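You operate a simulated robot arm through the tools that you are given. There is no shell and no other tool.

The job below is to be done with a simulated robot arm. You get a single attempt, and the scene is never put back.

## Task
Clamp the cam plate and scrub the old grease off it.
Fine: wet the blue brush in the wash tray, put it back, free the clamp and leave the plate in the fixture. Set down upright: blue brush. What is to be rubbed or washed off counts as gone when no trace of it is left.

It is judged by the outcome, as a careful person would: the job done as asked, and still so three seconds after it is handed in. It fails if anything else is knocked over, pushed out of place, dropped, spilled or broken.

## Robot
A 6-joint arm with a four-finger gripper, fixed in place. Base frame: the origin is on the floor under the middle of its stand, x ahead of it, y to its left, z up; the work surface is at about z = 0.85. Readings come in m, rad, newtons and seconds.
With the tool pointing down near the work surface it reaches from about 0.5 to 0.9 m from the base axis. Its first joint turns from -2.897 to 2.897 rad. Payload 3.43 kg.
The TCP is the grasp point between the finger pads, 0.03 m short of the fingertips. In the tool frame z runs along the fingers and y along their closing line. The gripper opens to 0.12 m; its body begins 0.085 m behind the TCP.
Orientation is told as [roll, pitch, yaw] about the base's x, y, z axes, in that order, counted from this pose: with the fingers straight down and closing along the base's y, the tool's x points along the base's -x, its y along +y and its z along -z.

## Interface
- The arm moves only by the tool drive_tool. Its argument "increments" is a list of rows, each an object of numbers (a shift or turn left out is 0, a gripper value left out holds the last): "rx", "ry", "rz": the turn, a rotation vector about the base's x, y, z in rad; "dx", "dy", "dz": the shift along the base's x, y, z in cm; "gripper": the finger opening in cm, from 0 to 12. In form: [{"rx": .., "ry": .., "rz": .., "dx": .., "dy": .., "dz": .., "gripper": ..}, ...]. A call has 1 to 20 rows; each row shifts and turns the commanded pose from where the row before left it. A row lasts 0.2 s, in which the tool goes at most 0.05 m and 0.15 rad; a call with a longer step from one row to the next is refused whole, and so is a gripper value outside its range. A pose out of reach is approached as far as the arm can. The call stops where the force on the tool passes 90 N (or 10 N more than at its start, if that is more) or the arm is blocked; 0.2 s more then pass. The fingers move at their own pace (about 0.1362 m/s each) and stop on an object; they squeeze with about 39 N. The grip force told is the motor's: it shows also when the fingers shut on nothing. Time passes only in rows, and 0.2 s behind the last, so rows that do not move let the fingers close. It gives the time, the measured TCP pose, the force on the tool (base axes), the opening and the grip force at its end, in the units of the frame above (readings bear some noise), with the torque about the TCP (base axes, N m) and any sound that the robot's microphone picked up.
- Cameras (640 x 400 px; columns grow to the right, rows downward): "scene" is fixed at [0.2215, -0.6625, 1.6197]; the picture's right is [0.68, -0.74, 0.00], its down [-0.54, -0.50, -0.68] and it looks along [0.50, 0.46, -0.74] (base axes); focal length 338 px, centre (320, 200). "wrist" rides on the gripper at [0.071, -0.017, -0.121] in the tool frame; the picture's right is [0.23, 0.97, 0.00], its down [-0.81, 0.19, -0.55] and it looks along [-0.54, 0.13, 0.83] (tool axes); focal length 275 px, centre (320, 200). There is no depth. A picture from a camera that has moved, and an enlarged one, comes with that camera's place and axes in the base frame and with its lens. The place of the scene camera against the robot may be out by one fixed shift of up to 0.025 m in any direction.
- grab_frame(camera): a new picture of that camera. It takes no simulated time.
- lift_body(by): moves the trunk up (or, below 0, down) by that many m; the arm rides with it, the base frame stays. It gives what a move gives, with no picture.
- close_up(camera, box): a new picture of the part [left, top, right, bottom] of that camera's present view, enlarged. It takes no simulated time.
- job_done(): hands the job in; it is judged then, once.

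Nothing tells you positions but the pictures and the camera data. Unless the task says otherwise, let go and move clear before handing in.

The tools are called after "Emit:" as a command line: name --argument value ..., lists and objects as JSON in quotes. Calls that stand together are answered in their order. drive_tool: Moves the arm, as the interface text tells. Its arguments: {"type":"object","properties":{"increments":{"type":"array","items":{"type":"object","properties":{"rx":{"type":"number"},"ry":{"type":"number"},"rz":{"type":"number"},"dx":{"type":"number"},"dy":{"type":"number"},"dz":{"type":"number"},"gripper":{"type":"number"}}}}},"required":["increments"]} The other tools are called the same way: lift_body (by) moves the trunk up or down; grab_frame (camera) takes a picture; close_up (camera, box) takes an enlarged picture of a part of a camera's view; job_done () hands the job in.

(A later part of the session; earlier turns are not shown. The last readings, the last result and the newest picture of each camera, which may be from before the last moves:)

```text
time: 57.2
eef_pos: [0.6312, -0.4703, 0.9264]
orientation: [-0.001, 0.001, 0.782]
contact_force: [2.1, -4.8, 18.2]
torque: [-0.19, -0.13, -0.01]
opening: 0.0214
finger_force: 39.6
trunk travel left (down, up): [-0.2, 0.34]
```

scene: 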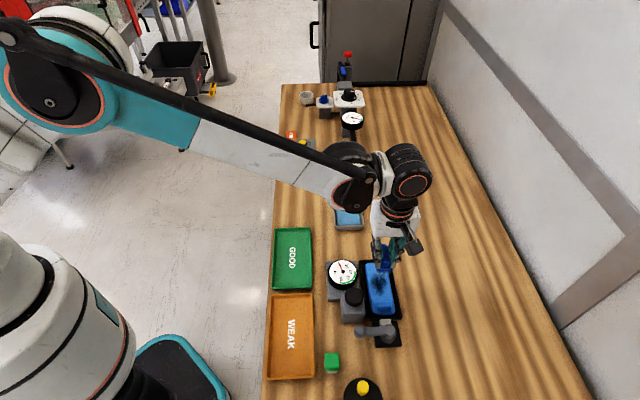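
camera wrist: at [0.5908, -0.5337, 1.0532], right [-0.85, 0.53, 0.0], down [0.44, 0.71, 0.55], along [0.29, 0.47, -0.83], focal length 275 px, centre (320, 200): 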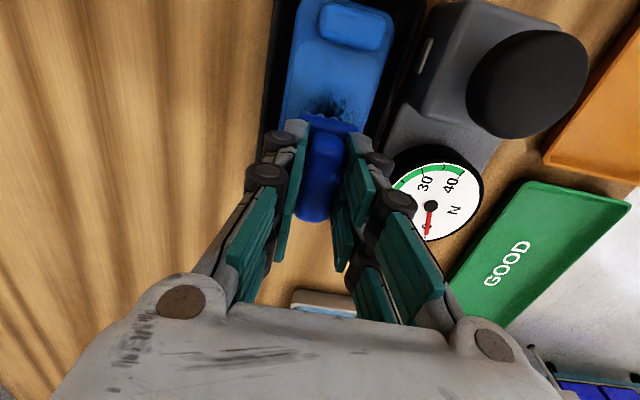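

Light contact at about 18 N. I'll begin scrubbing with short strokes along the plate and check.

Emit:
drive_tool --increments '[{"dx": 0.5, "dy": 0.5}, {"dx": 0.5, "dy": 0.5}, {"dx": -0.5, "dy": -0.5}, {"dx": -0.5, "dy": -0.5}, {"dx": -0.5, "dy": -0.5}, {"dx": -0.5, "dy": -0.5}, {"dx": 0.5, "dy": 0.5}, {"dx": 0.5, "dy": 0.5}, {}]'

Emit:
close_up --camera "scene" --box '[320, 220, 420, 340]'

Emit:
close_up --camera "wrist" --box '[260, 0, 460, 150]'

```text
time: 59.2
eef_pos: [0.6313, -0.4681, 0.926]
orientation: [-0.002, 0.0, 0.781]
contact_force: [-4.4, -2.7, 16.6]
torque: [-0.13, 0.18, 0.02]
opening: 0.0211
finger_force: 39.0
trunk travel left (down, up): [-0.2, 0.34]
```

```text
3.33 times, centred on (370, 280) of scene
camera zoom: at [0.2215, -0.6625, 1.6197], right [0.68, -0.74, 0.0], down [-0.54, -0.5, -0.68], along [0.5, 0.46, -0.74], focal length 1128 px, centre (153, -67)
```

zoom: 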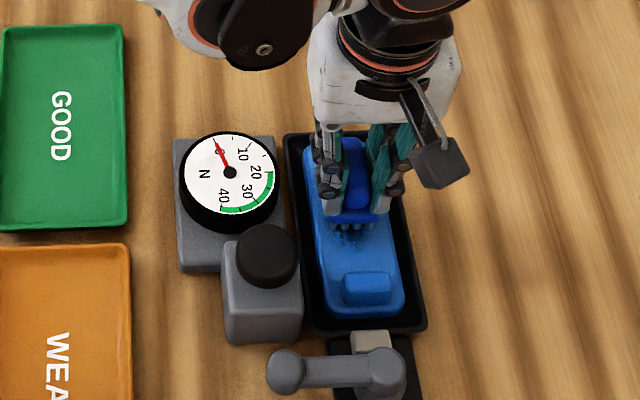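

```text
2.67 times, centred on (360, 75) of wrist
camera zoom: at [0.5915, -0.5317, 1.0466], right [-0.85, 0.53, 0.0], down [0.44, 0.71, 0.55], along [0.29, 0.47, -0.83], focal length 734 px, centre (213, 533)
```

zoom: 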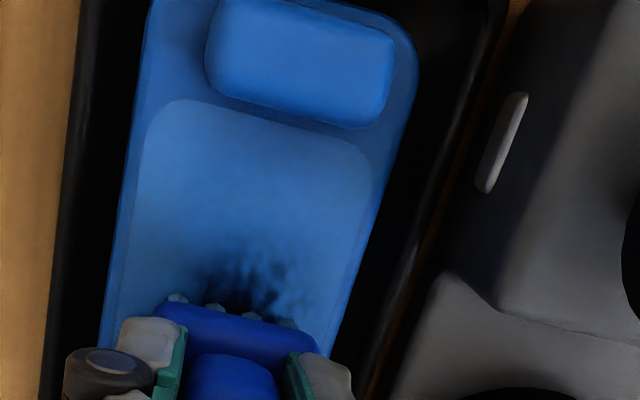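

Some grease near the edge remains; the contact is steady. I'll do longer strokes along the plate at this line, then shift sideways.

Emit:
drive_tool --increments '[{"dx": 0.7, "dy": 0.7}, {"dx": 0.7, "dy": 0.7}, {"dx": -0.7, "dy": -0.7}, {"dx": -0.7, "dy": -0.7}, {"dx": -0.7, "dy": -0.7}, {"dx": -0.7, "dy": -0.7}, {"dx": 0.7, "dy": 0.7}, {"dx": 0.7, "dy": 0.7}, {"dx": 0.7, "dy": 0.7}, {"dx": 0.7, "dy": 0.7}, {"dx": -0.7, "dy": -0.7}, {"dx": -0.7, "dy": -0.7}, {"dx": -0.7, "dy": -0.7}, {"dx": -0.7, "dy": -0.7}, {"dx": 0.7, "dy": 0.7}, {"dx": 0.7, "dy": 0.7}, {}]'

Emit:
drive_tool --increments '[{"dx": -0.6, "dy": 0.6}, {"dx": 0.7, "dy": 0.7}, {"dx": 0.7, "dy": 0.7}, {"dx": -0.7, "dy": -0.7}, {"dx": -0.7, "dy": -0.7}, {"dx": -0.7, "dy": -0.7}, {"dx": -0.7, "dy": -0.7}, {"dx": 0.7, "dy": 0.7}, {"dx": 0.7, "dy": 0.7}, {"dx": 0.7, "dy": 0.7}, {"dx": 0.7, "dy": 0.7}, {"dx": -0.7, "dy": -0.7}, {"dx": -0.7, "dy": -0.7}, {"dx": -0.7, "dy": -0.7}, {"dx": -0.7, "dy": -0.7}, {"dx": 0.7, "dy": 0.7}, {"dx": 0.7, "dy": 0.7}, {}]'

Emit:
close_up --camera "scene" --box '[320, 220, 420, 340]'

Emit:
close_up --camera "wrist" --box '[260, 0, 460, 150]'

```text
time: 62.8
eef_pos: [0.6308, -0.4714, 0.9261]
orientation: [-0.001, 0.001, 0.782]
contact_force: [0.7, -0.8, 0.4]
torque: [-0.05, 0.02, -0.01]
opening: 0.0211
finger_force: 38.7
trunk travel left (down, up): [-0.2, 0.34]
```

```text
time: 66.6
eef_pos: [0.6254, -0.464, 0.9267]
orientation: [0.001, -0.001, 0.783]
contact_force: [-2.9, -3.5, 11.4]
torque: [-0.18, 0.12, -0.02]
opening: 0.0211
finger_force: 38.8
trunk travel left (down, up): [-0.2, 0.34]
```

```text
3.33 times, centred on (370, 280) of scene
camera zoom: at [0.2215, -0.6625, 1.6197], right [0.68, -0.74, 0.0], down [-0.54, -0.5, -0.68], along [0.5, 0.46, -0.74], focal length 1128 px, centre (153, -67)
```

zoom: 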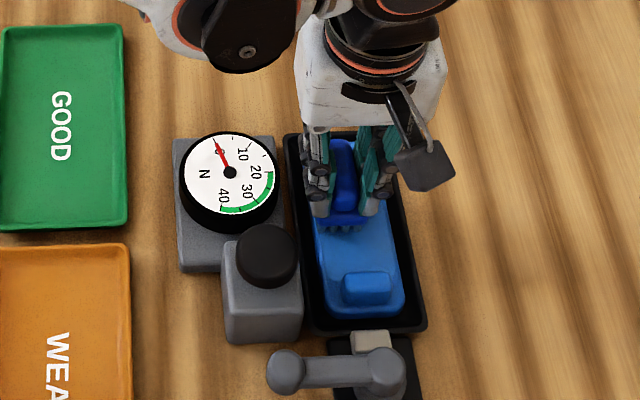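

```text
2.67 times, centred on (360, 75) of wrist
camera zoom: at [0.5844, -0.5265, 1.0467], right [-0.85, 0.53, 0.0], down [0.44, 0.71, 0.55], along [0.29, 0.47, -0.83], focal length 734 px, centre (213, 533)
```

zoom: 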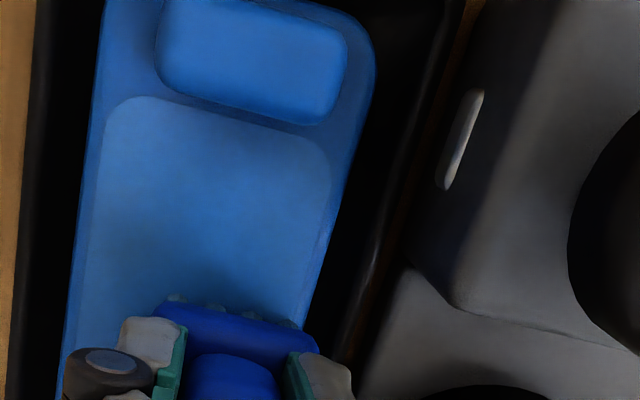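

The visible end is clean now. I'll press slightly more and cover the other side, then lift and inspect.

Emit:
drive_tool --increments '[{"dx": 0.5, "dy": -0.5, "dz": -0.08}, {"dx": 0.45, "dy": -0.45}, {"dx": 0.7, "dy": 0.7}, {"dx": 0.7, "dy": 0.7}, {"dx": -0.7, "dy": -0.7}, {"dx": -0.7, "dy": -0.7}, {"dx": -0.7, "dy": -0.7}, {"dx": -0.7, "dy": -0.7}, {"dx": 0.7, "dy": 0.7}, {"dx": 0.7, "dy": 0.7}, {"dx": 0.7, "dy": 0.7}, {"dx": 0.7, "dy": 0.7}, {"dx": -0.7, "dy": -0.7}, {"dx": -0.7, "dy": -0.7}, {"dx": -0.7, "dy": -0.7}, {"dx": -0.7, "dy": -0.7}, {"dx": 0.7, "dy": 0.7}, {"dx": 0.7, "dy": 0.7}, {}]'

Emit:
drive_tool --increments '[{"dz": 1}, {"dz": 2}, {"dz": 3}, {"dx": 2, "dy": 2, "dz": 1}, {"dx": 3, "dy": 3}, {"dx": 3, "dy": 3}, {}]'

Emit:
grab_frame --camera "wrist"

Emit:
close_up --camera "scene" --box '[330, 240, 420, 340]'

```text
time: 70.6
eef_pos: [0.635, -0.4712, 0.9254]
orientation: [-0.002, 0.001, 0.782]
contact_force: [-4.9, -3.1, 21.6]
torque: [-0.14, 0.23, 0.03]
opening: 0.0212
finger_force: 39.0
trunk travel left (down, up): [-0.2, 0.34]
```

```text
time: 72.2
eef_pos: [0.7165, -0.3962, 0.999]
orientation: [0.0, 0.0, 0.783]
contact_force: [-0.5, -0.1, -1.2]
torque: [-0.02, 0.02, 0.02]
opening: 0.0212
finger_force: 38.6
trunk travel left (down, up): [-0.2, 0.34]
```

```text
taken
camera wrist: at [0.6774, -0.4581, 1.1194], right [-0.85, 0.53, 0.0], down [0.44, 0.71, 0.55], along [0.29, 0.47, -0.83], focal length 275 px, centre (320, 200)
```

wrist: 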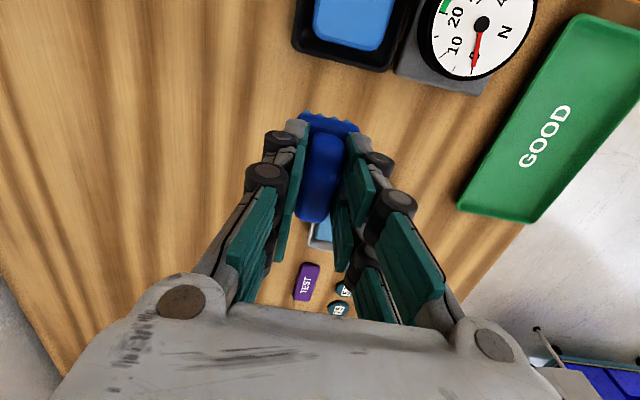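

```text
4.00 times, centred on (375, 290) of scene
camera zoom: at [0.2215, -0.6625, 1.6197], right [0.68, -0.74, 0.0], down [-0.54, -0.5, -0.68], along [0.5, 0.46, -0.74], focal length 1354 px, centre (100, -160)
```

zoom: 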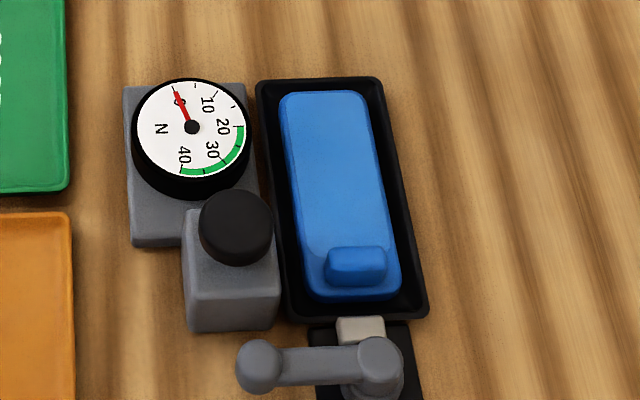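

The plate looks clean. I'll enlarge it further to look for any trace and compare its position with before.

Emit:
close_up --camera "scene" --box '[350, 250, 420, 350]'

Emit:
close_up --camera "scene" --box '[362, 258, 402, 288]'

Emit:
close_up --camera "scene" --box '[364, 282, 404, 320]'

Emit:
close_up --camera "wrist" --box '[280, 0, 420, 80]'

```text
4.00 times, centred on (385, 300) of scene
camera zoom: at [0.2215, -0.6625, 1.6197], right [0.68, -0.74, 0.0], down [-0.54, -0.5, -0.68], along [0.5, 0.46, -0.74], focal length 1354 px, centre (60, -200)
```

zoom: 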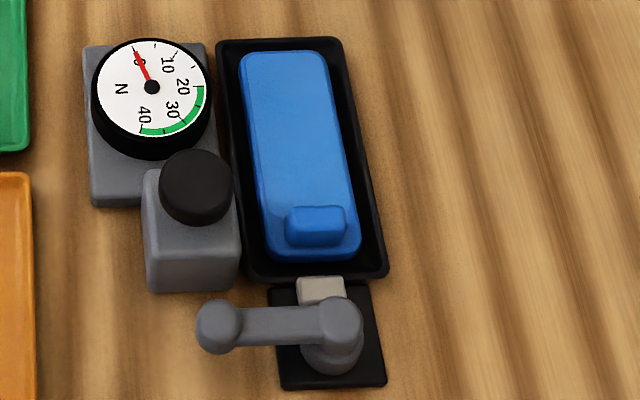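

```text
13.33 times, centred on (382, 273) of scene
camera zoom: at [0.2215, -0.6625, 1.6197], right [0.68, -0.74, 0.0], down [-0.54, -0.5, -0.68], along [0.5, 0.46, -0.74], focal length 4513 px, centre (-507, -773)
```

zoom: 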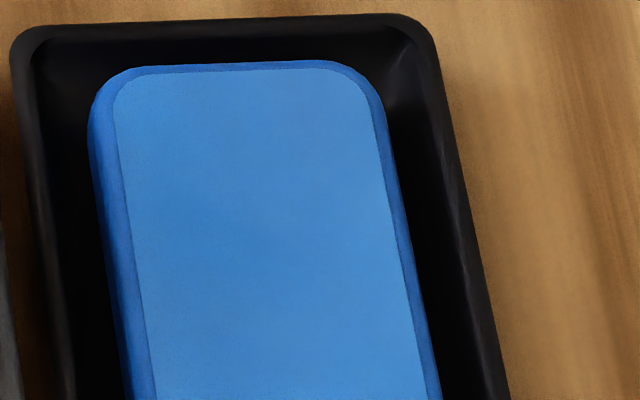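

```text
10.53 times, centred on (384, 301) of scene
camera zoom: at [0.2215, -0.6625, 1.6197], right [0.68, -0.74, 0.0], down [-0.54, -0.5, -0.68], along [0.5, 0.46, -0.74], focal length 3563 px, centre (-354, -863)
```

zoom: 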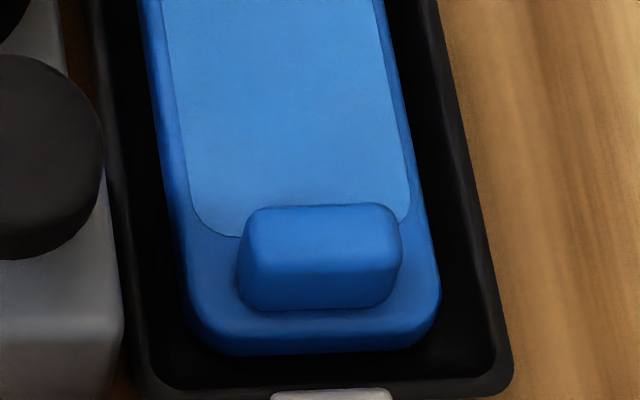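

```text
4.57 times, centred on (350, 40) of wrist
camera zoom: at [0.6774, -0.4581, 1.1194], right [-0.85, 0.53, 0.0], down [0.44, 0.71, 0.55], along [0.29, 0.47, -0.83], focal length 1258 px, centre (183, 931)
```

zoom: 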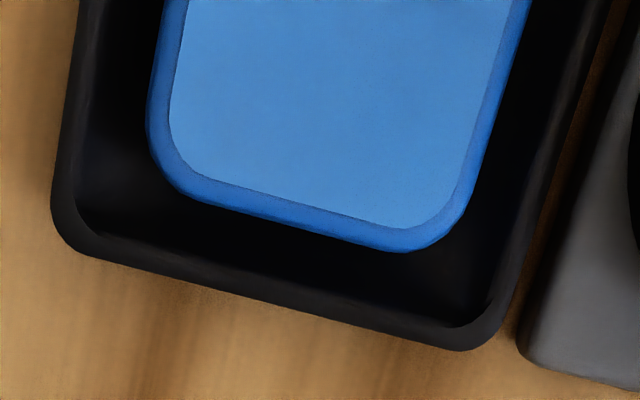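

No trace of grease is visible and the plate has not shifted. For certainty I'll make one more full pass with the wet brush before putting it away.

Emit:
drive_tool --increments '[{"dx": -3, "dy": -3}, {"dx": -3, "dy": -3}, {"dx": -2, "dy": -2}, {"dz": -2.5}, {"dz": -2.0}, {"dz": -1.5}, {}]'

Emit:
drive_tool --increments '[{"dz": -0.5}, {"dz": -0.4}, {}]'

```text
time: 73.8
eef_pos: [0.6348, -0.4767, 0.9366]
orientation: [0.001, 0.0, 0.784]
contact_force: [0.1, -0.3, -1.3]
torque: [0.02, 0.01, 0.0]
opening: 0.021
finger_force: 38.8
trunk travel left (down, up): [-0.2, 0.34]
```

```text
time: 74.6
eef_pos: [0.6368, -0.4746, 0.9269]
orientation: [-0.001, 0.0, 0.783]
contact_force: [-0.4, -0.5, -0.3]
torque: [-0.02, 0.01, 0.02]
opening: 0.0213
finger_force: 39.2
trunk travel left (down, up): [-0.2, 0.34]
```

Emit:
drive_tool --increments '[{"dz": -0.22}, {"dx": 0.7, "dy": 0.7}, {"dx": 0.7, "dy": 0.7}, {"dx": -0.7, "dy": -0.7}, {"dx": -0.7, "dy": -0.7}, {"dx": -0.7, "dy": -0.7}, {"dx": -0.7, "dy": -0.7}, {"dx": 0.7, "dy": 0.7}, {"dx": 0.7, "dy": 0.7}, {"dx": 0.7, "dy": 0.7}, {"dx": 0.7, "dy": 0.7}, {"dx": -0.7, "dy": -0.7}, {"dx": -0.7, "dy": -0.7}, {}]'

Emit:
drive_tool --increments '[{"dx": -0.45, "dy": 0.45}, {"dx": 0.7, "dy": 0.7}, {"dx": 0.7, "dy": 0.7}, {"dx": -0.7, "dy": -0.7}, {"dx": -0.7, "dy": -0.7}, {"dx": -0.7, "dy": -0.7}, {"dx": -0.7, "dy": -0.7}, {"dx": 0.7, "dy": 0.7}, {"dx": 0.7, "dy": 0.7}, {"dx": 0.7, "dy": 0.7}, {"dx": 0.7, "dy": 0.7}, {"dx": -0.7, "dy": -0.7}, {"dx": -0.7, "dy": -0.7}, {}]'

Emit:
drive_tool --increments '[{"dx": -0.5, "dy": 0.5}, {"dx": 0.7, "dy": 0.7}, {"dx": 0.7, "dy": 0.7}, {"dx": -0.7, "dy": -0.7}, {"dx": -0.7, "dy": -0.7}, {"dx": -0.7, "dy": -0.7}, {"dx": -0.7, "dy": -0.7}, {"dx": 0.7, "dy": 0.7}, {"dx": 0.7, "dy": 0.7}, {"dx": 0.7, "dy": 0.7}, {"dx": 0.7, "dy": 0.7}, {"dx": -0.7, "dy": -0.7}, {"dx": -0.7, "dy": -0.7}, {}]'

```text
time: 77.6
eef_pos: [0.6329, -0.4712, 0.9264]
orientation: [0.0, 0.0, 0.784]
contact_force: [2.1, 8.7, 33.8]
torque: [0.47, -0.16, -0.01]
opening: 0.0213
finger_force: 39.1
trunk travel left (down, up): [-0.2, 0.34]
```

```text
time: 80.6
eef_pos: [0.6296, -0.4657, 0.9251]
orientation: [-0.001, 0.0, 0.784]
contact_force: [8.6, 10.1, 53.7]
torque: [0.61, -0.43, 0.0]
opening: 0.0214
finger_force: 39.0
trunk travel left (down, up): [-0.2, 0.34]
```

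```text
time: 83.6
eef_pos: [0.624, -0.4628, 0.9264]
orientation: [-0.001, 0.001, 0.782]
contact_force: [2.2, 3.4, 24.9]
torque: [0.28, -0.17, 0.0]
opening: 0.0213
finger_force: 38.6
trunk travel left (down, up): [-0.2, 0.34]
```

The extra pass is done with steady pressure. I'll lift, check the plate, and carry the brush back to its original spot.

Emit:
drive_tool --increments '[{"dz": 1.0}, {"dz": 2.5}, {"dz": 2.5}, {"dz": 1.5}, {"dx": 0.84, "dy": 3.94}, {"dx": 0.84, "dy": 3.94}, {"dx": 0.84, "dy": 3.94}, {"dx": 0.84, "dy": 3.94}, {"dx": 0.84, "dy": 3.94}, {"dx": 0.84, "dy": 3.94, "rz": 0.013}, {"dx": 0.84, "dy": 3.94, "rz": 0.013}, {}]'

Emit:
grab_frame --camera "wrist"

Emit:
grab_frame --camera "scene"

Emit:
close_up --camera "scene" --box '[350, 250, 420, 350]'

```text
time: 86.2
eef_pos: [0.6862, -0.1882, 0.9968]
orientation: [0.0, 0.0, 0.809]
contact_force: [0.0, 0.3, -0.4]
torque: [-0.03, -0.04, -0.04]
opening: 0.0214
finger_force: 38.7
trunk travel left (down, up): [-0.2, 0.34]
```

```text
taken
camera wrist: at [0.6481, -0.2531, 1.1173], right [-0.86, 0.51, 0.0], down [0.42, 0.72, 0.55], along [0.28, 0.48, -0.83], focal length 275 px, centre (320, 200)
```

wrist: 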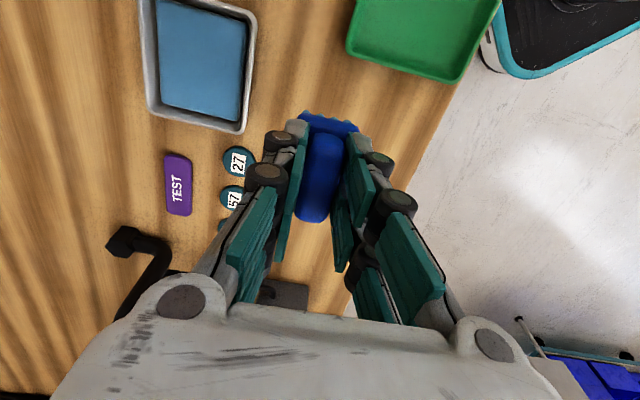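

```text
taken
```

scene: 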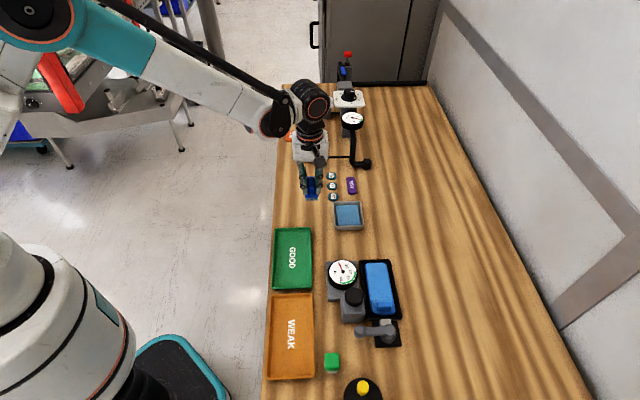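

```text
4.00 times, centred on (385, 300) of scene
camera zoom: at [0.2215, -0.6625, 1.6197], right [0.68, -0.74, 0.0], down [-0.54, -0.5, -0.68], along [0.5, 0.46, -0.74], focal length 1354 px, centre (60, -200)
```

zoom: 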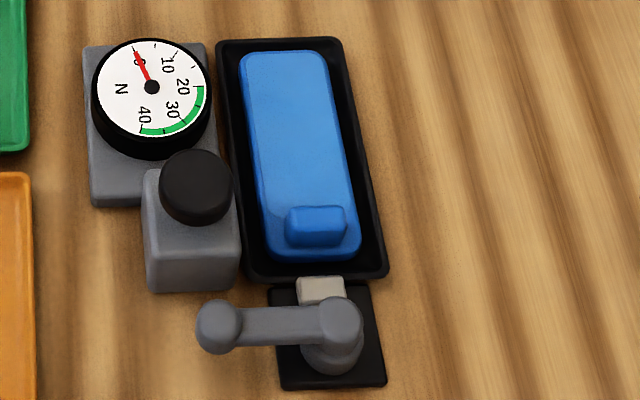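

The plate is clean and in place. I'm above the brush's original spot; I'll lower it to the bench.

Emit:
drive_tool --increments '[{"dx": -0.15, "dy": 0.05, "dz": -2.5}, {"dz": -2.5}, {"dz": -2.0}, {"dz": -1.2}, {}]'

Emit:
close_up --camera "scene" --box '[290, 180, 350, 230]'

```text
time: 87.4
eef_pos: [0.6845, -0.189, 0.9186]
orientation: [-0.001, 0.0, 0.809]
contact_force: [-0.8, 0.4, 0.3]
torque: [0.04, 0.02, 0.02]
opening: 0.0214
finger_force: 39.0
trunk travel left (down, up): [-0.2, 0.34]
```

```text
8.00 times, centred on (320, 205) of scene
camera zoom: at [0.2215, -0.6625, 1.6197], right [0.68, -0.74, 0.0], down [-0.54, -0.5, -0.68], along [0.5, 0.46, -0.74], focal length 2708 px, centre (320, 160)
```

zoom: 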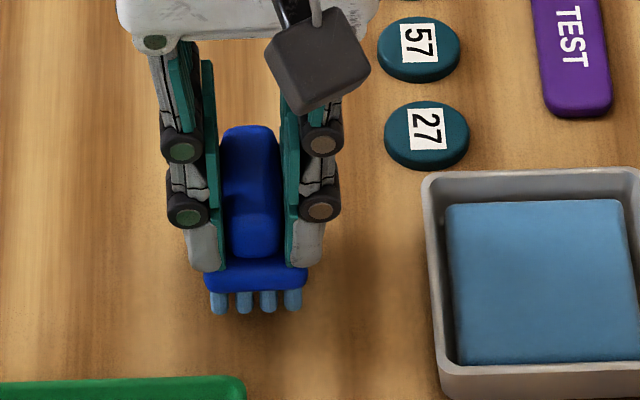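

Emit:
drive_tool --increments '[{"dx": -0.22, "dy": 0.22, "dz": -0.6}, {"dz": -0.4}, {}]'

Emit:
drive_tool --increments '[{"dz": -0.25}, {}]'

```text
time: 88.2
eef_pos: [0.6827, -0.1857, 0.9074]
orientation: [0.001, -0.001, 0.807]
contact_force: [-0.6, 0.0, -0.5]
torque: [0.0, 0.0, -0.01]
opening: 0.0213
finger_force: 38.8
trunk travel left (down, up): [-0.2, 0.34]
```

```text
time: 88.8
eef_pos: [0.6812, -0.1857, 0.9047]
orientation: [-0.002, 0.0, 0.809]
contact_force: [3.5, -0.9, 13.2]
torque: [-0.03, -0.18, -0.01]
opening: 0.0211
finger_force: 39.3
trunk travel left (down, up): [-0.2, 0.34]
```

The bristles touch the bench. I'll ease off, open the fingers, and lift straight up.

Emit:
drive_tool --increments '[{"dz": 0.1}, {"gripper": 2.6}, {"gripper": 4}, {"gripper": 5}, {}, {"dz": 1.5}, {"dz": 2.5}, {"dz": 3}, {"dz": 3}, {}]'

Emit:
grab_frame --camera "wrist"

Emit:
close_up --camera "scene" --box '[290, 180, 350, 230]'

```text
time: 91.0
eef_pos: [0.6829, -0.187, 1.0038]
orientation: [0.002, 0.0, 0.807]
contact_force: [-0.2, -0.1, -0.8]
torque: [-0.03, 0.0, 0.02]
opening: 0.0498
finger_force: 0.0
trunk travel left (down, up): [-0.2, 0.34]
```

```text
taken
camera wrist: at [0.6452, -0.2507, 1.1239], right [-0.86, 0.51, 0.0], down [0.42, 0.72, 0.55], along [0.28, 0.48, -0.83], focal length 275 px, centre (320, 200)
```

wrist: 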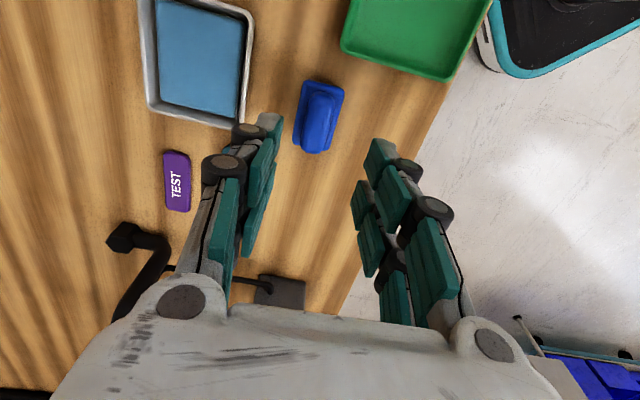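

```text
8.00 times, centred on (320, 205) of scene
camera zoom: at [0.2215, -0.6625, 1.6197], right [0.68, -0.74, 0.0], down [-0.54, -0.5, -0.68], along [0.5, 0.46, -0.74], focal length 2708 px, centre (320, 160)
```

zoom: 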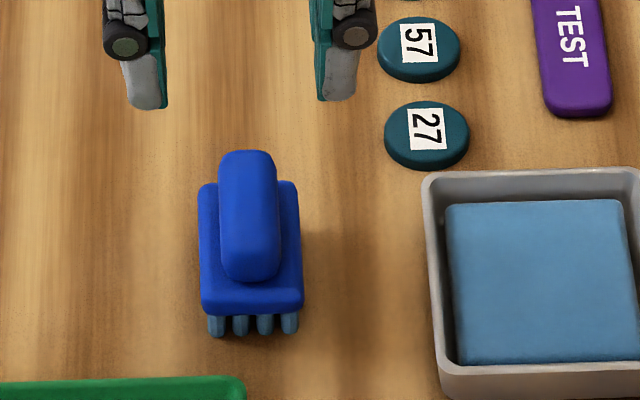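

The brush stands upright at its original spot, still wet. Now I'll free the clamp: go above the lever knob with closed fingers and check the gaps around it.

Emit:
drive_tool --increments '[{"dx": -1.764, "dy": -2.98, "dz": 0.5, "rz": -0.1447, "gripper": 0}, {"dx": -1.764, "dy": -2.98, "dz": 0.5, "rz": -0.1447}, {"dx": -1.764, "dy": -2.98, "dz": 0.5, "rz": -0.1447}, {"dx": -1.764, "dy": -2.98, "rz": -0.1447}, {"dx": -1.764, "dy": -2.98, "rz": -0.1447}, {"dx": -1.764, "dy": -2.98, "rz": -0.1447}, {"dx": -1.764, "dy": -2.98, "rz": -0.1447}, {"dx": -1.764, "dy": -2.98, "rz": -0.1447}, {"dx": -1.764, "dy": -2.98, "rz": -0.1447}, {"dx": -1.764, "dy": -2.98, "rz": -0.1447}, {"dx": -1.764, "dy": -2.98, "rz": -0.1447}, {}]'

Emit:
grab_frame --camera "wrist"

Emit:
close_up --camera "scene" --box '[300, 240, 460, 390]'

```text
time: 93.6
eef_pos: [0.4849, -0.5149, 1.0218]
orientation: [0.0, 0.0, -0.783]
contact_force: [-0.5, -0.1, -0.4]
torque: [-0.01, 0.02, -0.03]
opening: 0.0
finger_force: 33.5
trunk travel left (down, up): [-0.2, 0.34]
```

```text
taken
camera wrist: at [0.4221, -0.4766, 1.1425], right [0.52, 0.85, 0.0], down [0.71, -0.44, 0.55], along [0.47, -0.29, -0.83], focal length 275 px, centre (320, 200)
```

wrist: 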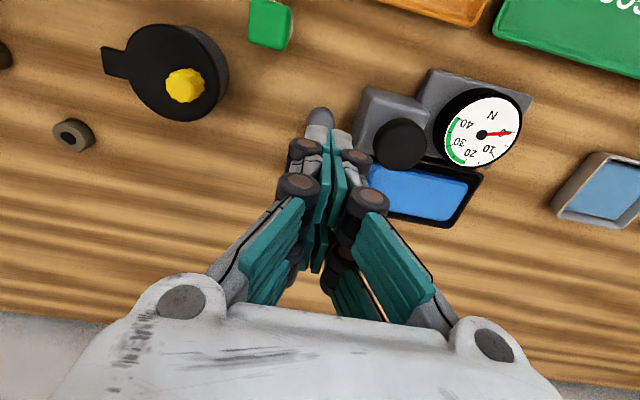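

```text
2.67 times, centred on (380, 315) of scene
camera zoom: at [0.2215, -0.6625, 1.6197], right [0.68, -0.74, 0.0], down [-0.54, -0.5, -0.68], along [0.5, 0.46, -0.74], focal length 903 px, centre (160, -107)
```

zoom: 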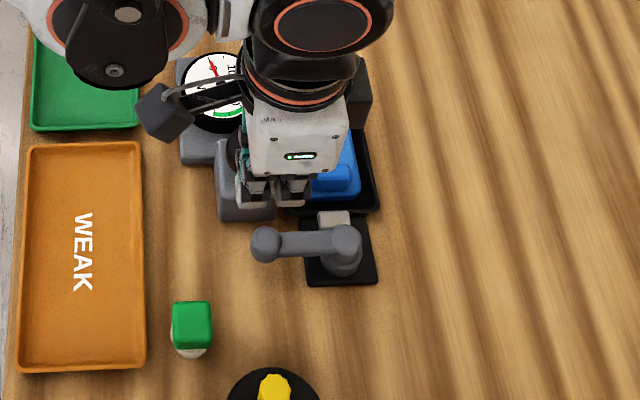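

Emit:
close_up --camera "wrist" --box '[270, 70, 450, 210]'

```text
2.86 times, centred on (360, 140) of wrist
camera zoom: at [0.4221, -0.4766, 1.1425], right [0.52, 0.85, 0.0], down [0.71, -0.44, 0.55], along [0.47, -0.29, -0.83], focal length 786 px, centre (206, 371)
```

zoom: 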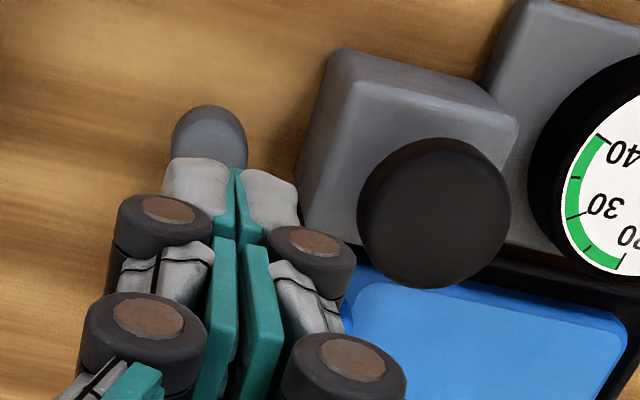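

The gap between knob and block is too narrow for a finger, but the lever turns very freely. I'll press the closed fingertips lightly on the knob's top and drag it back along its arc first.

Emit:
drive_tool --increments '[{"dz": -3.5}, {"dz": -3.5}, {"dz": -1.5}, {}]'

Emit:
drive_tool --increments '[{"dz": -0.5}, {}]'

```text
time: 94.6
eef_pos: [0.4873, -0.5157, 0.9372]
orientation: [0.0, 0.001, -0.785]
contact_force: [0.1, -0.2, -0.1]
torque: [-0.01, 0.02, 0.0]
opening: 0.0
finger_force: 32.9
trunk travel left (down, up): [-0.2, 0.34]
```

```text
time: 95.2
eef_pos: [0.488, -0.5142, 0.9317]
orientation: [-0.001, 0.001, -0.784]
contact_force: [0.4, 0.4, 0.2]
torque: [-0.02, 0.0, 0.01]
opening: 0.0
finger_force: 33.6
trunk travel left (down, up): [-0.2, 0.34]
```

Emit:
drive_tool --increments '[{"dz": -0.3}, {}]'

Emit:
drive_tool --increments '[{"dz": -0.2}, {}]'

```text
time: 95.8
eef_pos: [0.487, -0.5152, 0.928]
orientation: [0.0, -0.001, -0.783]
contact_force: [-0.5, -0.3, 0.2]
torque: [0.01, -0.02, 0.02]
opening: 0.0
finger_force: 34.2
trunk travel left (down, up): [-0.2, 0.34]
```

```text
time: 96.4
eef_pos: [0.4865, -0.5136, 0.9248]
orientation: [-0.001, 0.0, -0.784]
contact_force: [-0.5, 0.4, -0.1]
torque: [-0.03, 0.0, -0.01]
opening: 0.0001
finger_force: 33.2
trunk travel left (down, up): [-0.2, 0.34]
```

Emit:
drive_tool --increments '[{"dz": -0.2}, {}]'

Emit:
drive_tool --increments '[{"dz": -0.2}, {}]'

Emit:
close_up --camera "wrist" --box '[250, 70, 430, 210]'

```text
time: 97.0
eef_pos: [0.4872, -0.5132, 0.9225]
orientation: [-0.001, -0.002, -0.784]
contact_force: [2.0, -2.4, 8.6]
torque: [-0.13, -0.14, 0.0]
opening: 0.0058
finger_force: 33.5
trunk travel left (down, up): [-0.2, 0.34]
```

```text
time: 97.6
eef_pos: [0.4862, -0.5144, 0.9235]
orientation: [-0.001, -0.003, -0.782]
contact_force: [11.8, -12.4, 46.2]
torque: [-0.74, -0.68, -0.02]
opening: 0.006
finger_force: 33.0
trunk travel left (down, up): [-0.2, 0.34]
```

```text
2.86 times, centred on (340, 140) of wrist
camera zoom: at [0.4232, -0.4758, 1.0436], right [0.52, 0.85, 0.0], down [0.71, -0.43, 0.56], along [0.47, -0.29, -0.83], focal length 786 px, centre (263, 371)
```

zoom: 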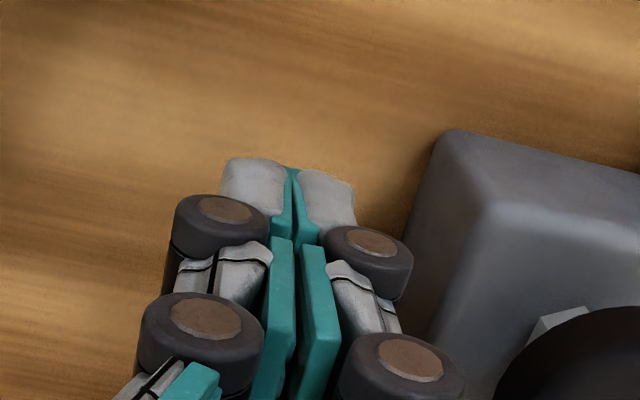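

Contact on the knob at about 46 N; I'll ease it slightly and drag the first part of the arc.

Emit:
drive_tool --increments '[{"dz": 0.1}, {"dx": -0.4, "dy": -0.45, "rz": 0.08}, {"dx": -0.36, "dy": -0.5, "rz": 0.08}, {}]'

Emit:
close_up --camera "scene" --box '[300, 240, 460, 390]'

Emit:
grab_frame --camera "wrist"

```text
time: 98.6
eef_pos: [0.4791, -0.5221, 0.9234]
orientation: [0.001, -0.002, -0.622]
contact_force: [15.0, -14.7, 48.2]
torque: [-0.74, -0.88, -0.21]
opening: 0.006
finger_force: 32.7
trunk travel left (down, up): [-0.2, 0.34]
```

```text
2.67 times, centred on (380, 315) of scene
camera zoom: at [0.2215, -0.6625, 1.6197], right [0.68, -0.74, 0.0], down [-0.54, -0.5, -0.68], along [0.5, 0.46, -0.74], focal length 903 px, centre (160, -107)
```

zoom: 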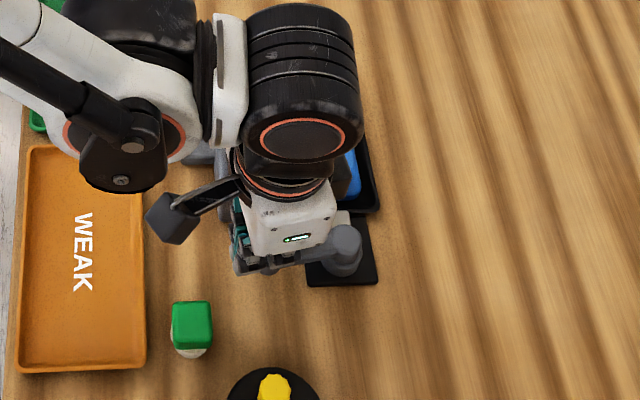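

```text
taken
camera wrist: at [0.4107, -0.4945, 1.0438], right [0.38, 0.93, 0.0], down [0.77, -0.32, 0.55], along [0.51, -0.21, -0.83], focal length 275 px, centre (320, 200)
```

wrist: 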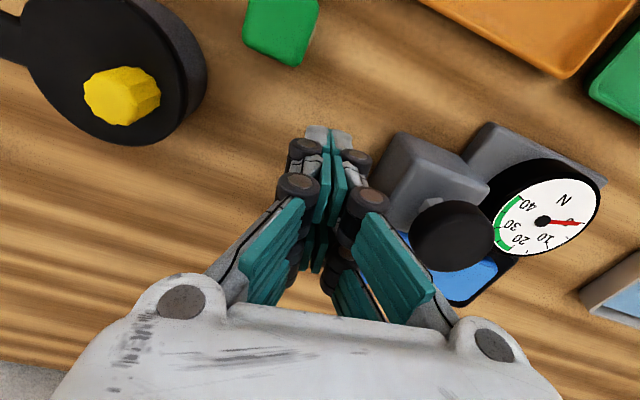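

The lever follows. I'll keep dragging it along the arc.

Emit:
drive_tool --increments '[{"dx": -0.31, "dy": -0.53, "rz": 0.087}, {"dx": -0.26, "dy": -0.54, "rz": 0.087}, {"dx": -0.21, "dy": -0.57, "rz": 0.087}, {"dx": -0.16, "dy": -0.59, "rz": 0.087}, {}]'

Emit:
close_up --camera "scene" --box '[300, 240, 460, 390]'

```text
time: 99.8
eef_pos: [0.468, -0.5441, 0.922]
orientation: [-0.001, -0.001, -0.273]
contact_force: [3.4, -1.9, 36.1]
torque: [-0.18, -0.53, -0.05]
opening: 0.0061
finger_force: 33.2
trunk travel left (down, up): [-0.2, 0.34]
```

```text
2.67 times, centred on (380, 315) of scene
camera zoom: at [0.2215, -0.6625, 1.6197], right [0.68, -0.74, 0.0], down [-0.54, -0.5, -0.68], along [0.5, 0.46, -0.74], focal length 903 px, centre (160, -107)
```

zoom: 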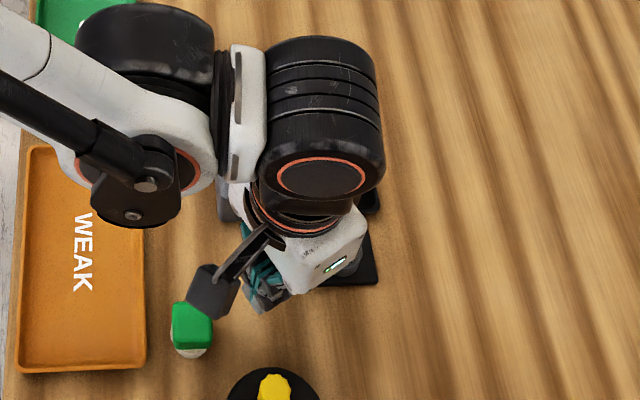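

Emit:
drive_tool --increments '[{"dx": -0.11, "dy": -0.59, "rz": 0.087}, {"dx": -0.06, "dy": -0.61, "rz": 0.087}, {"dx": 0.0, "dy": -0.61, "rz": 0.087}, {}, {"dz": 2}, {"dz": 4}, {"dz": 4}, {"dx": -2.5, "dz": 3, "gripper": 7}, {"dx": -2.5, "dz": 2}, {}]'

Emit:
grab_frame --camera "wrist"

Emit:
close_up --camera "scene" --box '[300, 240, 460, 390]'

```text
time: 102.0
eef_pos: [0.4231, -0.5642, 1.0727]
orientation: [0.001, 0.0, -0.012]
contact_force: [-0.6, -1.0, 0.5]
torque: [-0.01, -0.01, 0.0]
opening: 0.0701
finger_force: 0.0
trunk travel left (down, up): [-0.2, 0.34]
```

```text
taken
camera wrist: at [0.3507, -0.5801, 1.1936], right [-0.22, 0.98, 0.0], down [0.81, 0.18, 0.55], along [0.54, 0.12, -0.83], focal length 275 px, centre (320, 200)
```

wrist: 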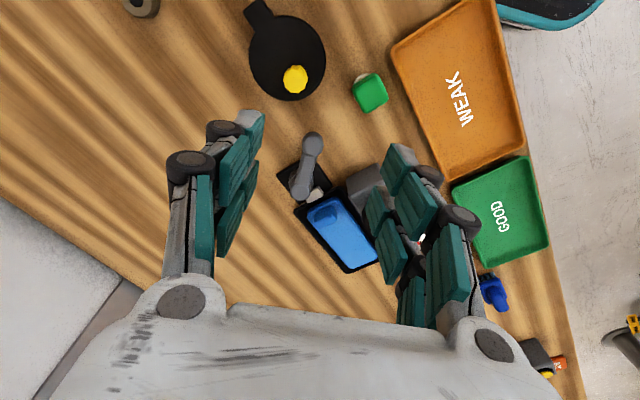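

```text
2.67 times, centred on (380, 315) of scene
camera zoom: at [0.2215, -0.6625, 1.6197], right [0.68, -0.74, 0.0], down [-0.54, -0.5, -0.68], along [0.5, 0.46, -0.74], focal length 903 px, centre (160, -107)
```

zoom: 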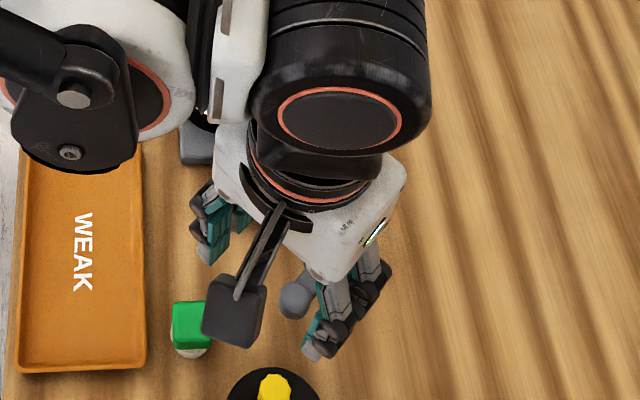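

The lever has come back to about halfway. I'll measure it and finish by gripping the knob as I did before.

Emit:
close_up --camera "wrist" --box '[250, 110, 410, 250]'

```text
2.86 times, centred on (330, 180) of wrist
camera zoom: at [0.3507, -0.5801, 1.1936], right [-0.22, 0.98, 0.0], down [0.81, 0.18, 0.55], along [0.54, 0.12, -0.83], focal length 786 px, centre (291, 257)
```

zoom: 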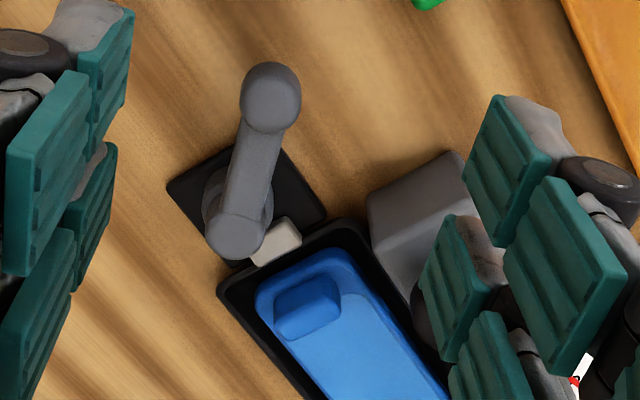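

Emit:
drive_tool --increments '[{"dx": 2.4, "dy": 0.2, "rz": -0.02, "gripper": 5}, {"dx": 2.46, "dy": 0.14, "dz": -1}, {"dz": -4}, {"dz": -4}, {"dz": -4}, {}]'

Emit:
grab_frame --camera "wrist"

```text
time: 103.4
eef_pos: [0.4693, -0.5607, 0.9426]
orientation: [-0.001, -0.001, -0.034]
contact_force: [-1.3, 0.0, 0.3]
torque: [-0.01, 0.0, -0.01]
opening: 0.0498
finger_force: 0.0
trunk travel left (down, up): [-0.2, 0.34]
```

```text
taken
camera wrist: at [0.3967, -0.5761, 1.0629], right [-0.2, 0.98, 0.0], down [0.82, 0.16, 0.55], along [0.54, 0.11, -0.83], focal length 275 px, centre (320, 200)
```

wrist: 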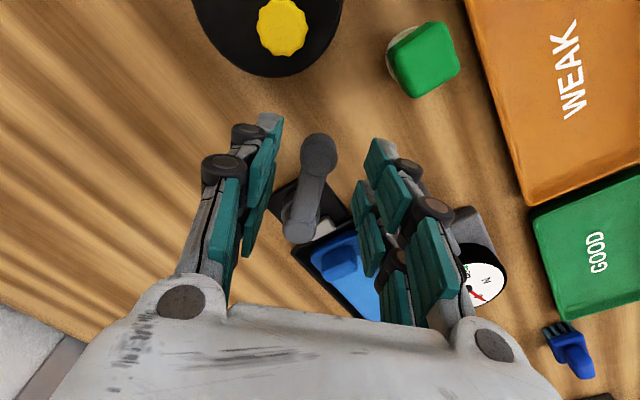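

Emit:
drive_tool --increments '[{"dz": -2.0}, {"dz": -2.0}, {"dz": -0.9}, {}, {"gripper": 1.5}, {}, {}]'

Emit:
drive_tool --increments '[{"dx": 0.06, "dy": -0.69, "rz": 0.1}, {"dx": 0.12, "dy": -0.68, "rz": 0.1}, {}]'

Emit:
grab_frame --camera "wrist"

```text
time: 105.0
eef_pos: [0.4677, -0.5608, 0.8922]
orientation: [0.0, 0.001, -0.034]
contact_force: [1.9, -5.6, -1.0]
torque: [-0.12, -0.14, -0.43]
opening: 0.0175
finger_force: 45.2
trunk travel left (down, up): [-0.2, 0.34]
```

```text
time: 105.8
eef_pos: [0.4691, -0.5763, 0.893]
orientation: [-0.001, -0.001, 0.165]
contact_force: [-3.1, -14.2, -6.8]
torque: [-0.2, 0.18, -0.89]
opening: 0.0176
finger_force: 44.8
trunk travel left (down, up): [-0.2, 0.34]
```

```text
taken
camera wrist: at [0.4, -0.6045, 1.013], right [-0.39, 0.92, 0.0], down [0.77, 0.32, 0.55], along [0.51, 0.21, -0.83], focal length 275 px, centre (320, 200)
```

wrist: 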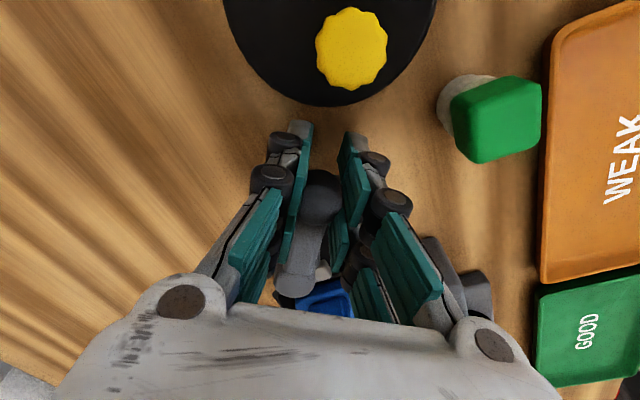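

The knob is gripped and turning. I'll continue rotating the lever back toward its open stop.

Emit:
drive_tool --increments '[{"dx": 0.153, "dy": -0.679, "rz": 0.1}, {"dx": 0.225, "dy": -0.672, "rz": 0.1}, {"dx": 0.286, "dy": -0.634, "rz": 0.1}, {"dx": 0.347, "dy": -0.603, "rz": 0.1}, {}]'

Emit:
drive_tool --increments '[{"dx": 0.414, "dy": -0.575, "rz": 0.1}, {}]'

Emit:
drive_tool --increments '[{"dx": 0.461, "dy": -0.522, "rz": 0.1}, {}]'

Emit:
grab_frame --camera "wrist"

```text
time: 107.0
eef_pos: [0.479, -0.6014, 0.8933]
orientation: [0.001, 0.001, 0.565]
contact_force: [-14.0, -28.8, 0.0]
torque: [-0.3, 0.13, -1.16]
opening: 0.0174
finger_force: 45.3
trunk travel left (down, up): [-0.2, 0.34]
```

```text
time: 107.6
eef_pos: [0.4823, -0.6084, 0.8932]
orientation: [0.001, 0.0, 0.665]
contact_force: [-13.0, -28.7, -3.4]
torque: [-0.3, 0.14, -1.04]
opening: 0.0175
finger_force: 44.8
trunk travel left (down, up): [-0.2, 0.34]
```

```text
time: 108.2
eef_pos: [0.4861, -0.6127, 0.8929]
orientation: [0.0, 0.0, 0.765]
contact_force: [-14.7, -29.1, -4.2]
torque: [-0.36, 0.16, -0.71]
opening: 0.0178
finger_force: 45.4
trunk travel left (down, up): [-0.2, 0.34]
```

```text
taken
camera wrist: at [0.4469, -0.6754, 1.0129], right [-0.84, 0.54, 0.0], down [0.45, 0.7, 0.55], along [0.3, 0.47, -0.83], focal length 275 px, centre (320, 200)
```

wrist: 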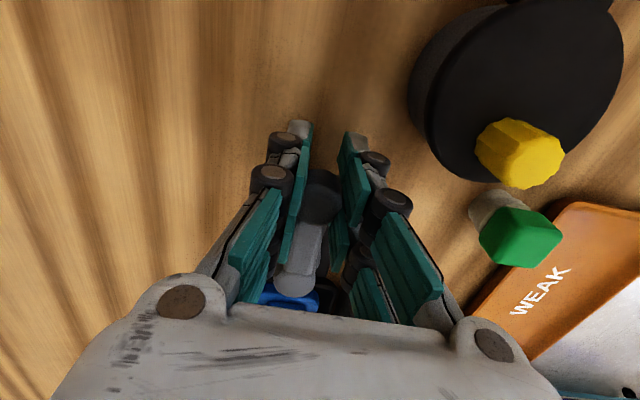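

Emit:
drive_tool --increments '[{"dx": 0.3, "dy": -0.27, "rz": 0.05}, {}]'

Emit:
drive_tool --increments '[{"dx": 0.15, "dy": -0.15, "rz": 0.0}, {}]'

```text
time: 108.8
eef_pos: [0.4885, -0.6157, 0.8914]
orientation: [0.003, -0.001, 0.814]
contact_force: [-31.0, -10.2, -18.6]
torque: [-0.18, 0.44, -0.51]
opening: 0.0178
finger_force: 45.1
trunk travel left (down, up): [-0.2, 0.34]
```

```text
time: 109.4
eef_pos: [0.4897, -0.6145, 0.8937]
orientation: [0.004, -0.001, 0.816]
contact_force: [-48.9, 18.1, -35.2]
torque: [-0.2, 0.55, -0.02]
opening: 0.0182
finger_force: 45.1
trunk travel left (down, up): [-0.2, 0.34]
```

The lever is against its open stop (about 47 N back-force). I'll ease off, release the knob and rise straight up.

Emit:
drive_tool --increments '[{"dx": -0.25, "dy": 0.15}, {"gripper": 3}, {"gripper": 5}, {}, {"dz": 2.5}, {"dz": 4}, {"dz": 4}, {"dz": 4}, {}]'

Emit:
grab_frame --camera "wrist"

Emit:
close_up --camera "wrist" --box '[230, 70, 400, 220]'

```text
time: 111.4
eef_pos: [0.4895, -0.6118, 1.0399]
orientation: [0.0, 0.0, 0.817]
contact_force: [0.1, 0.2, -0.4]
torque: [-0.01, -0.01, 0.01]
opening: 0.05
finger_force: 0.1
trunk travel left (down, up): [-0.2, 0.34]
```

```text
taken
camera wrist: at [0.4524, -0.676, 1.1605], right [-0.87, 0.5, 0.0], down [0.42, 0.72, 0.55], along [0.28, 0.48, -0.83], focal length 275 px, centre (320, 200)
```

wrist: 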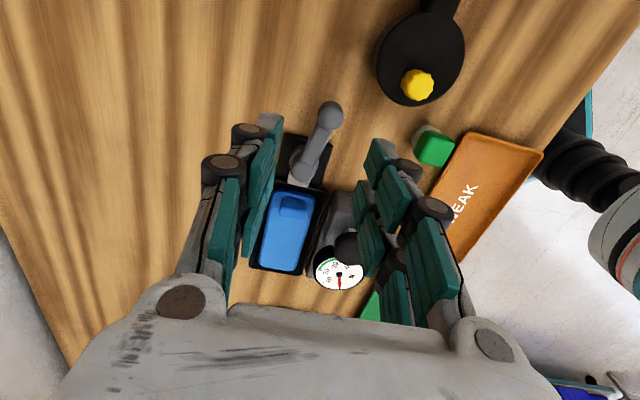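

```text
2.67 times, centred on (315, 145) of wrist
camera zoom: at [0.4524, -0.676, 1.1605], right [-0.87, 0.5, 0.0], down [0.42, 0.72, 0.55], along [0.28, 0.48, -0.83], focal length 734 px, centre (333, 347)
```

zoom: 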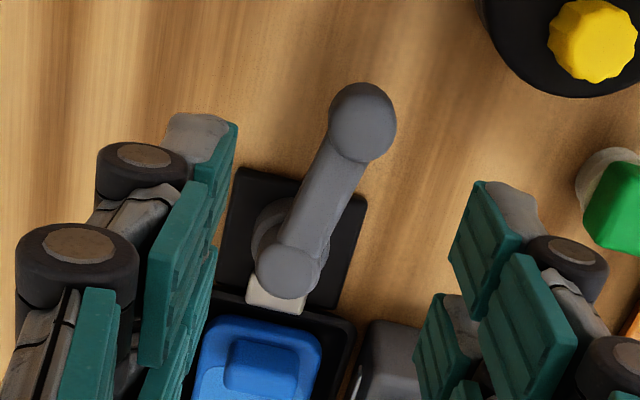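

The lever has sprung back about 11° from its open stop when released, so it is not fully open. I'll nudge it gently back to the stop with closed fingers from behind.

Emit:
drive_tool --increments '[{"dx": -1.4, "dy": 3.0, "gripper": 0}, {"dx": -1.38, "dy": 3.03, "rz": -0.03}, {}, {"dz": -4}, {"dz": -4}, {"dz": -2}, {}]'

Emit:
grab_frame --camera "wrist"

Emit:
close_up --camera "scene" --box '[300, 240, 460, 390]'

```text
time: 113.0
eef_pos: [0.4629, -0.551, 0.937]
orientation: [0.001, -0.001, 0.786]
contact_force: [0.1, -0.6, -0.2]
torque: [0.02, 0.01, -0.01]
opening: 0.0002
finger_force: 33.3
trunk travel left (down, up): [-0.2, 0.34]
```

```text
taken
camera wrist: at [0.4244, -0.6133, 1.0576], right [-0.85, 0.53, 0.0], down [0.44, 0.71, 0.55], along [0.29, 0.47, -0.83], focal length 275 px, centre (320, 200)
```

wrist: 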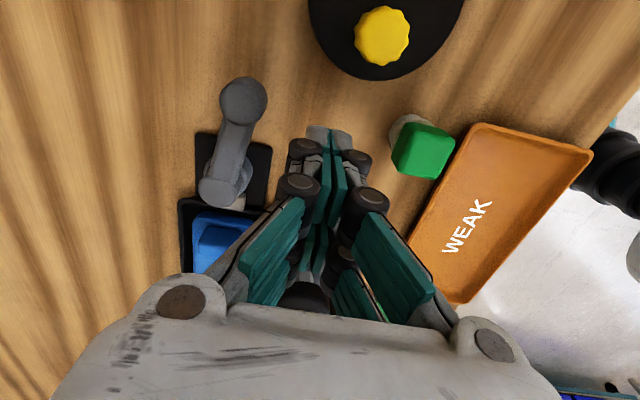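

```text
2.67 times, centred on (380, 315) of scene
camera zoom: at [0.2215, -0.6625, 1.6197], right [0.68, -0.74, 0.0], down [-0.54, -0.5, -0.68], along [0.5, 0.46, -0.74], focal length 903 px, centre (160, -107)
```

zoom: 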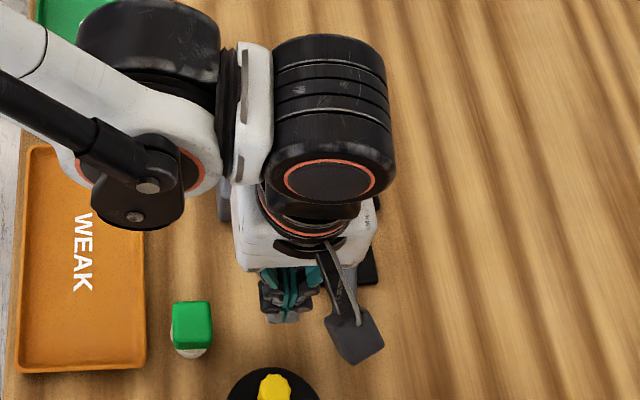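

Emit:
drive_tool --increments '[{"dz": -2.2}, {"dz": -2.2}, {}, {"dx": 0.3, "dy": -0.3}, {"dx": 0.3, "dy": -0.3}, {"dx": 0.2, "dy": -0.2}, {"dx": 0.2, "dy": -0.2}, {"dx": 0.15, "dy": -0.15}, {"dx": 0.15, "dy": -0.15}, {}]'

Emit:
grab_frame --camera "wrist"

```text
time: 115.2
eef_pos: [0.4749, -0.5651, 0.8934]
orientation: [0.0, 0.0, 0.786]
contact_force: [-0.4, 0.1, -0.2]
torque: [0.02, 0.01, 0.01]
opening: 0.0001
finger_force: 33.1
trunk travel left (down, up): [-0.2, 0.34]
```

```text
taken
camera wrist: at [0.4359, -0.6283, 1.014], right [-0.85, 0.53, 0.0], down [0.44, 0.71, 0.55], along [0.29, 0.47, -0.83], focal length 275 px, centre (320, 200)
```

wrist: 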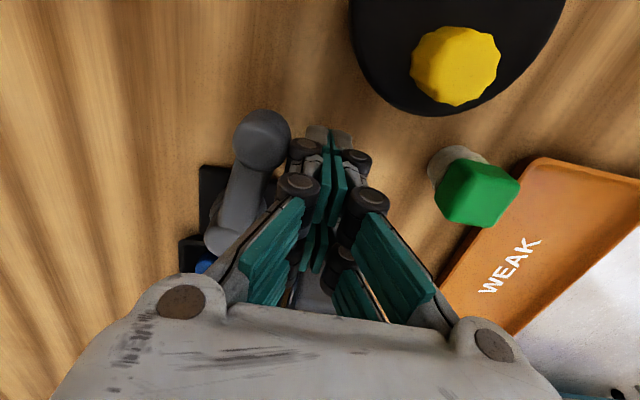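

Emit:
drive_tool --increments '[{"dx": 0.2, "dy": -0.2}, {"dx": 0.2, "dy": -0.2}, {"dx": 0.15, "dy": -0.15}, {}]'

Emit:
drive_tool --increments '[{"dx": 0.15, "dy": -0.15}, {"dx": 0.1, "dy": -0.1}, {}]'

Emit:
grab_frame --camera "wrist"

```text
time: 116.2
eef_pos: [0.4812, -0.5708, 0.8939]
orientation: [-0.002, 0.002, 0.785]
contact_force: [-0.9, 0.4, 1.2]
torque: [-0.01, 0.03, -0.03]
opening: 0.0
finger_force: 32.8
trunk travel left (down, up): [-0.2, 0.34]
```

```text
time: 117.0
eef_pos: [0.4836, -0.5734, 0.8941]
orientation: [0.0, -0.001, 0.787]
contact_force: [-0.6, 1.1, 0.1]
torque: [-0.01, -0.03, 0.0]
opening: 0.0002
finger_force: 33.1
trunk travel left (down, up): [-0.2, 0.34]
```

```text
taken
camera wrist: at [0.4437, -0.637, 1.0154], right [-0.85, 0.53, 0.0], down [0.44, 0.71, 0.55], along [0.29, 0.47, -0.83], focal length 275 px, centre (320, 200)
```

wrist: 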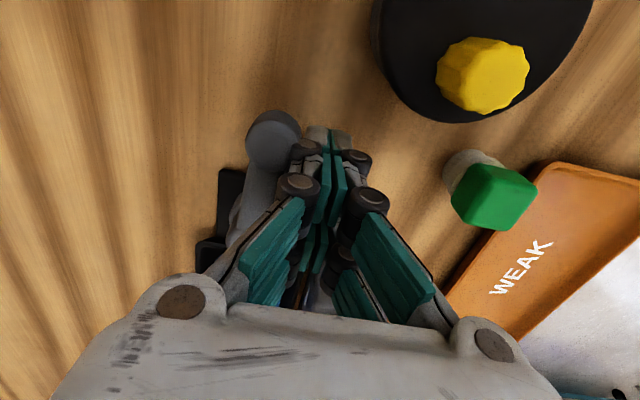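

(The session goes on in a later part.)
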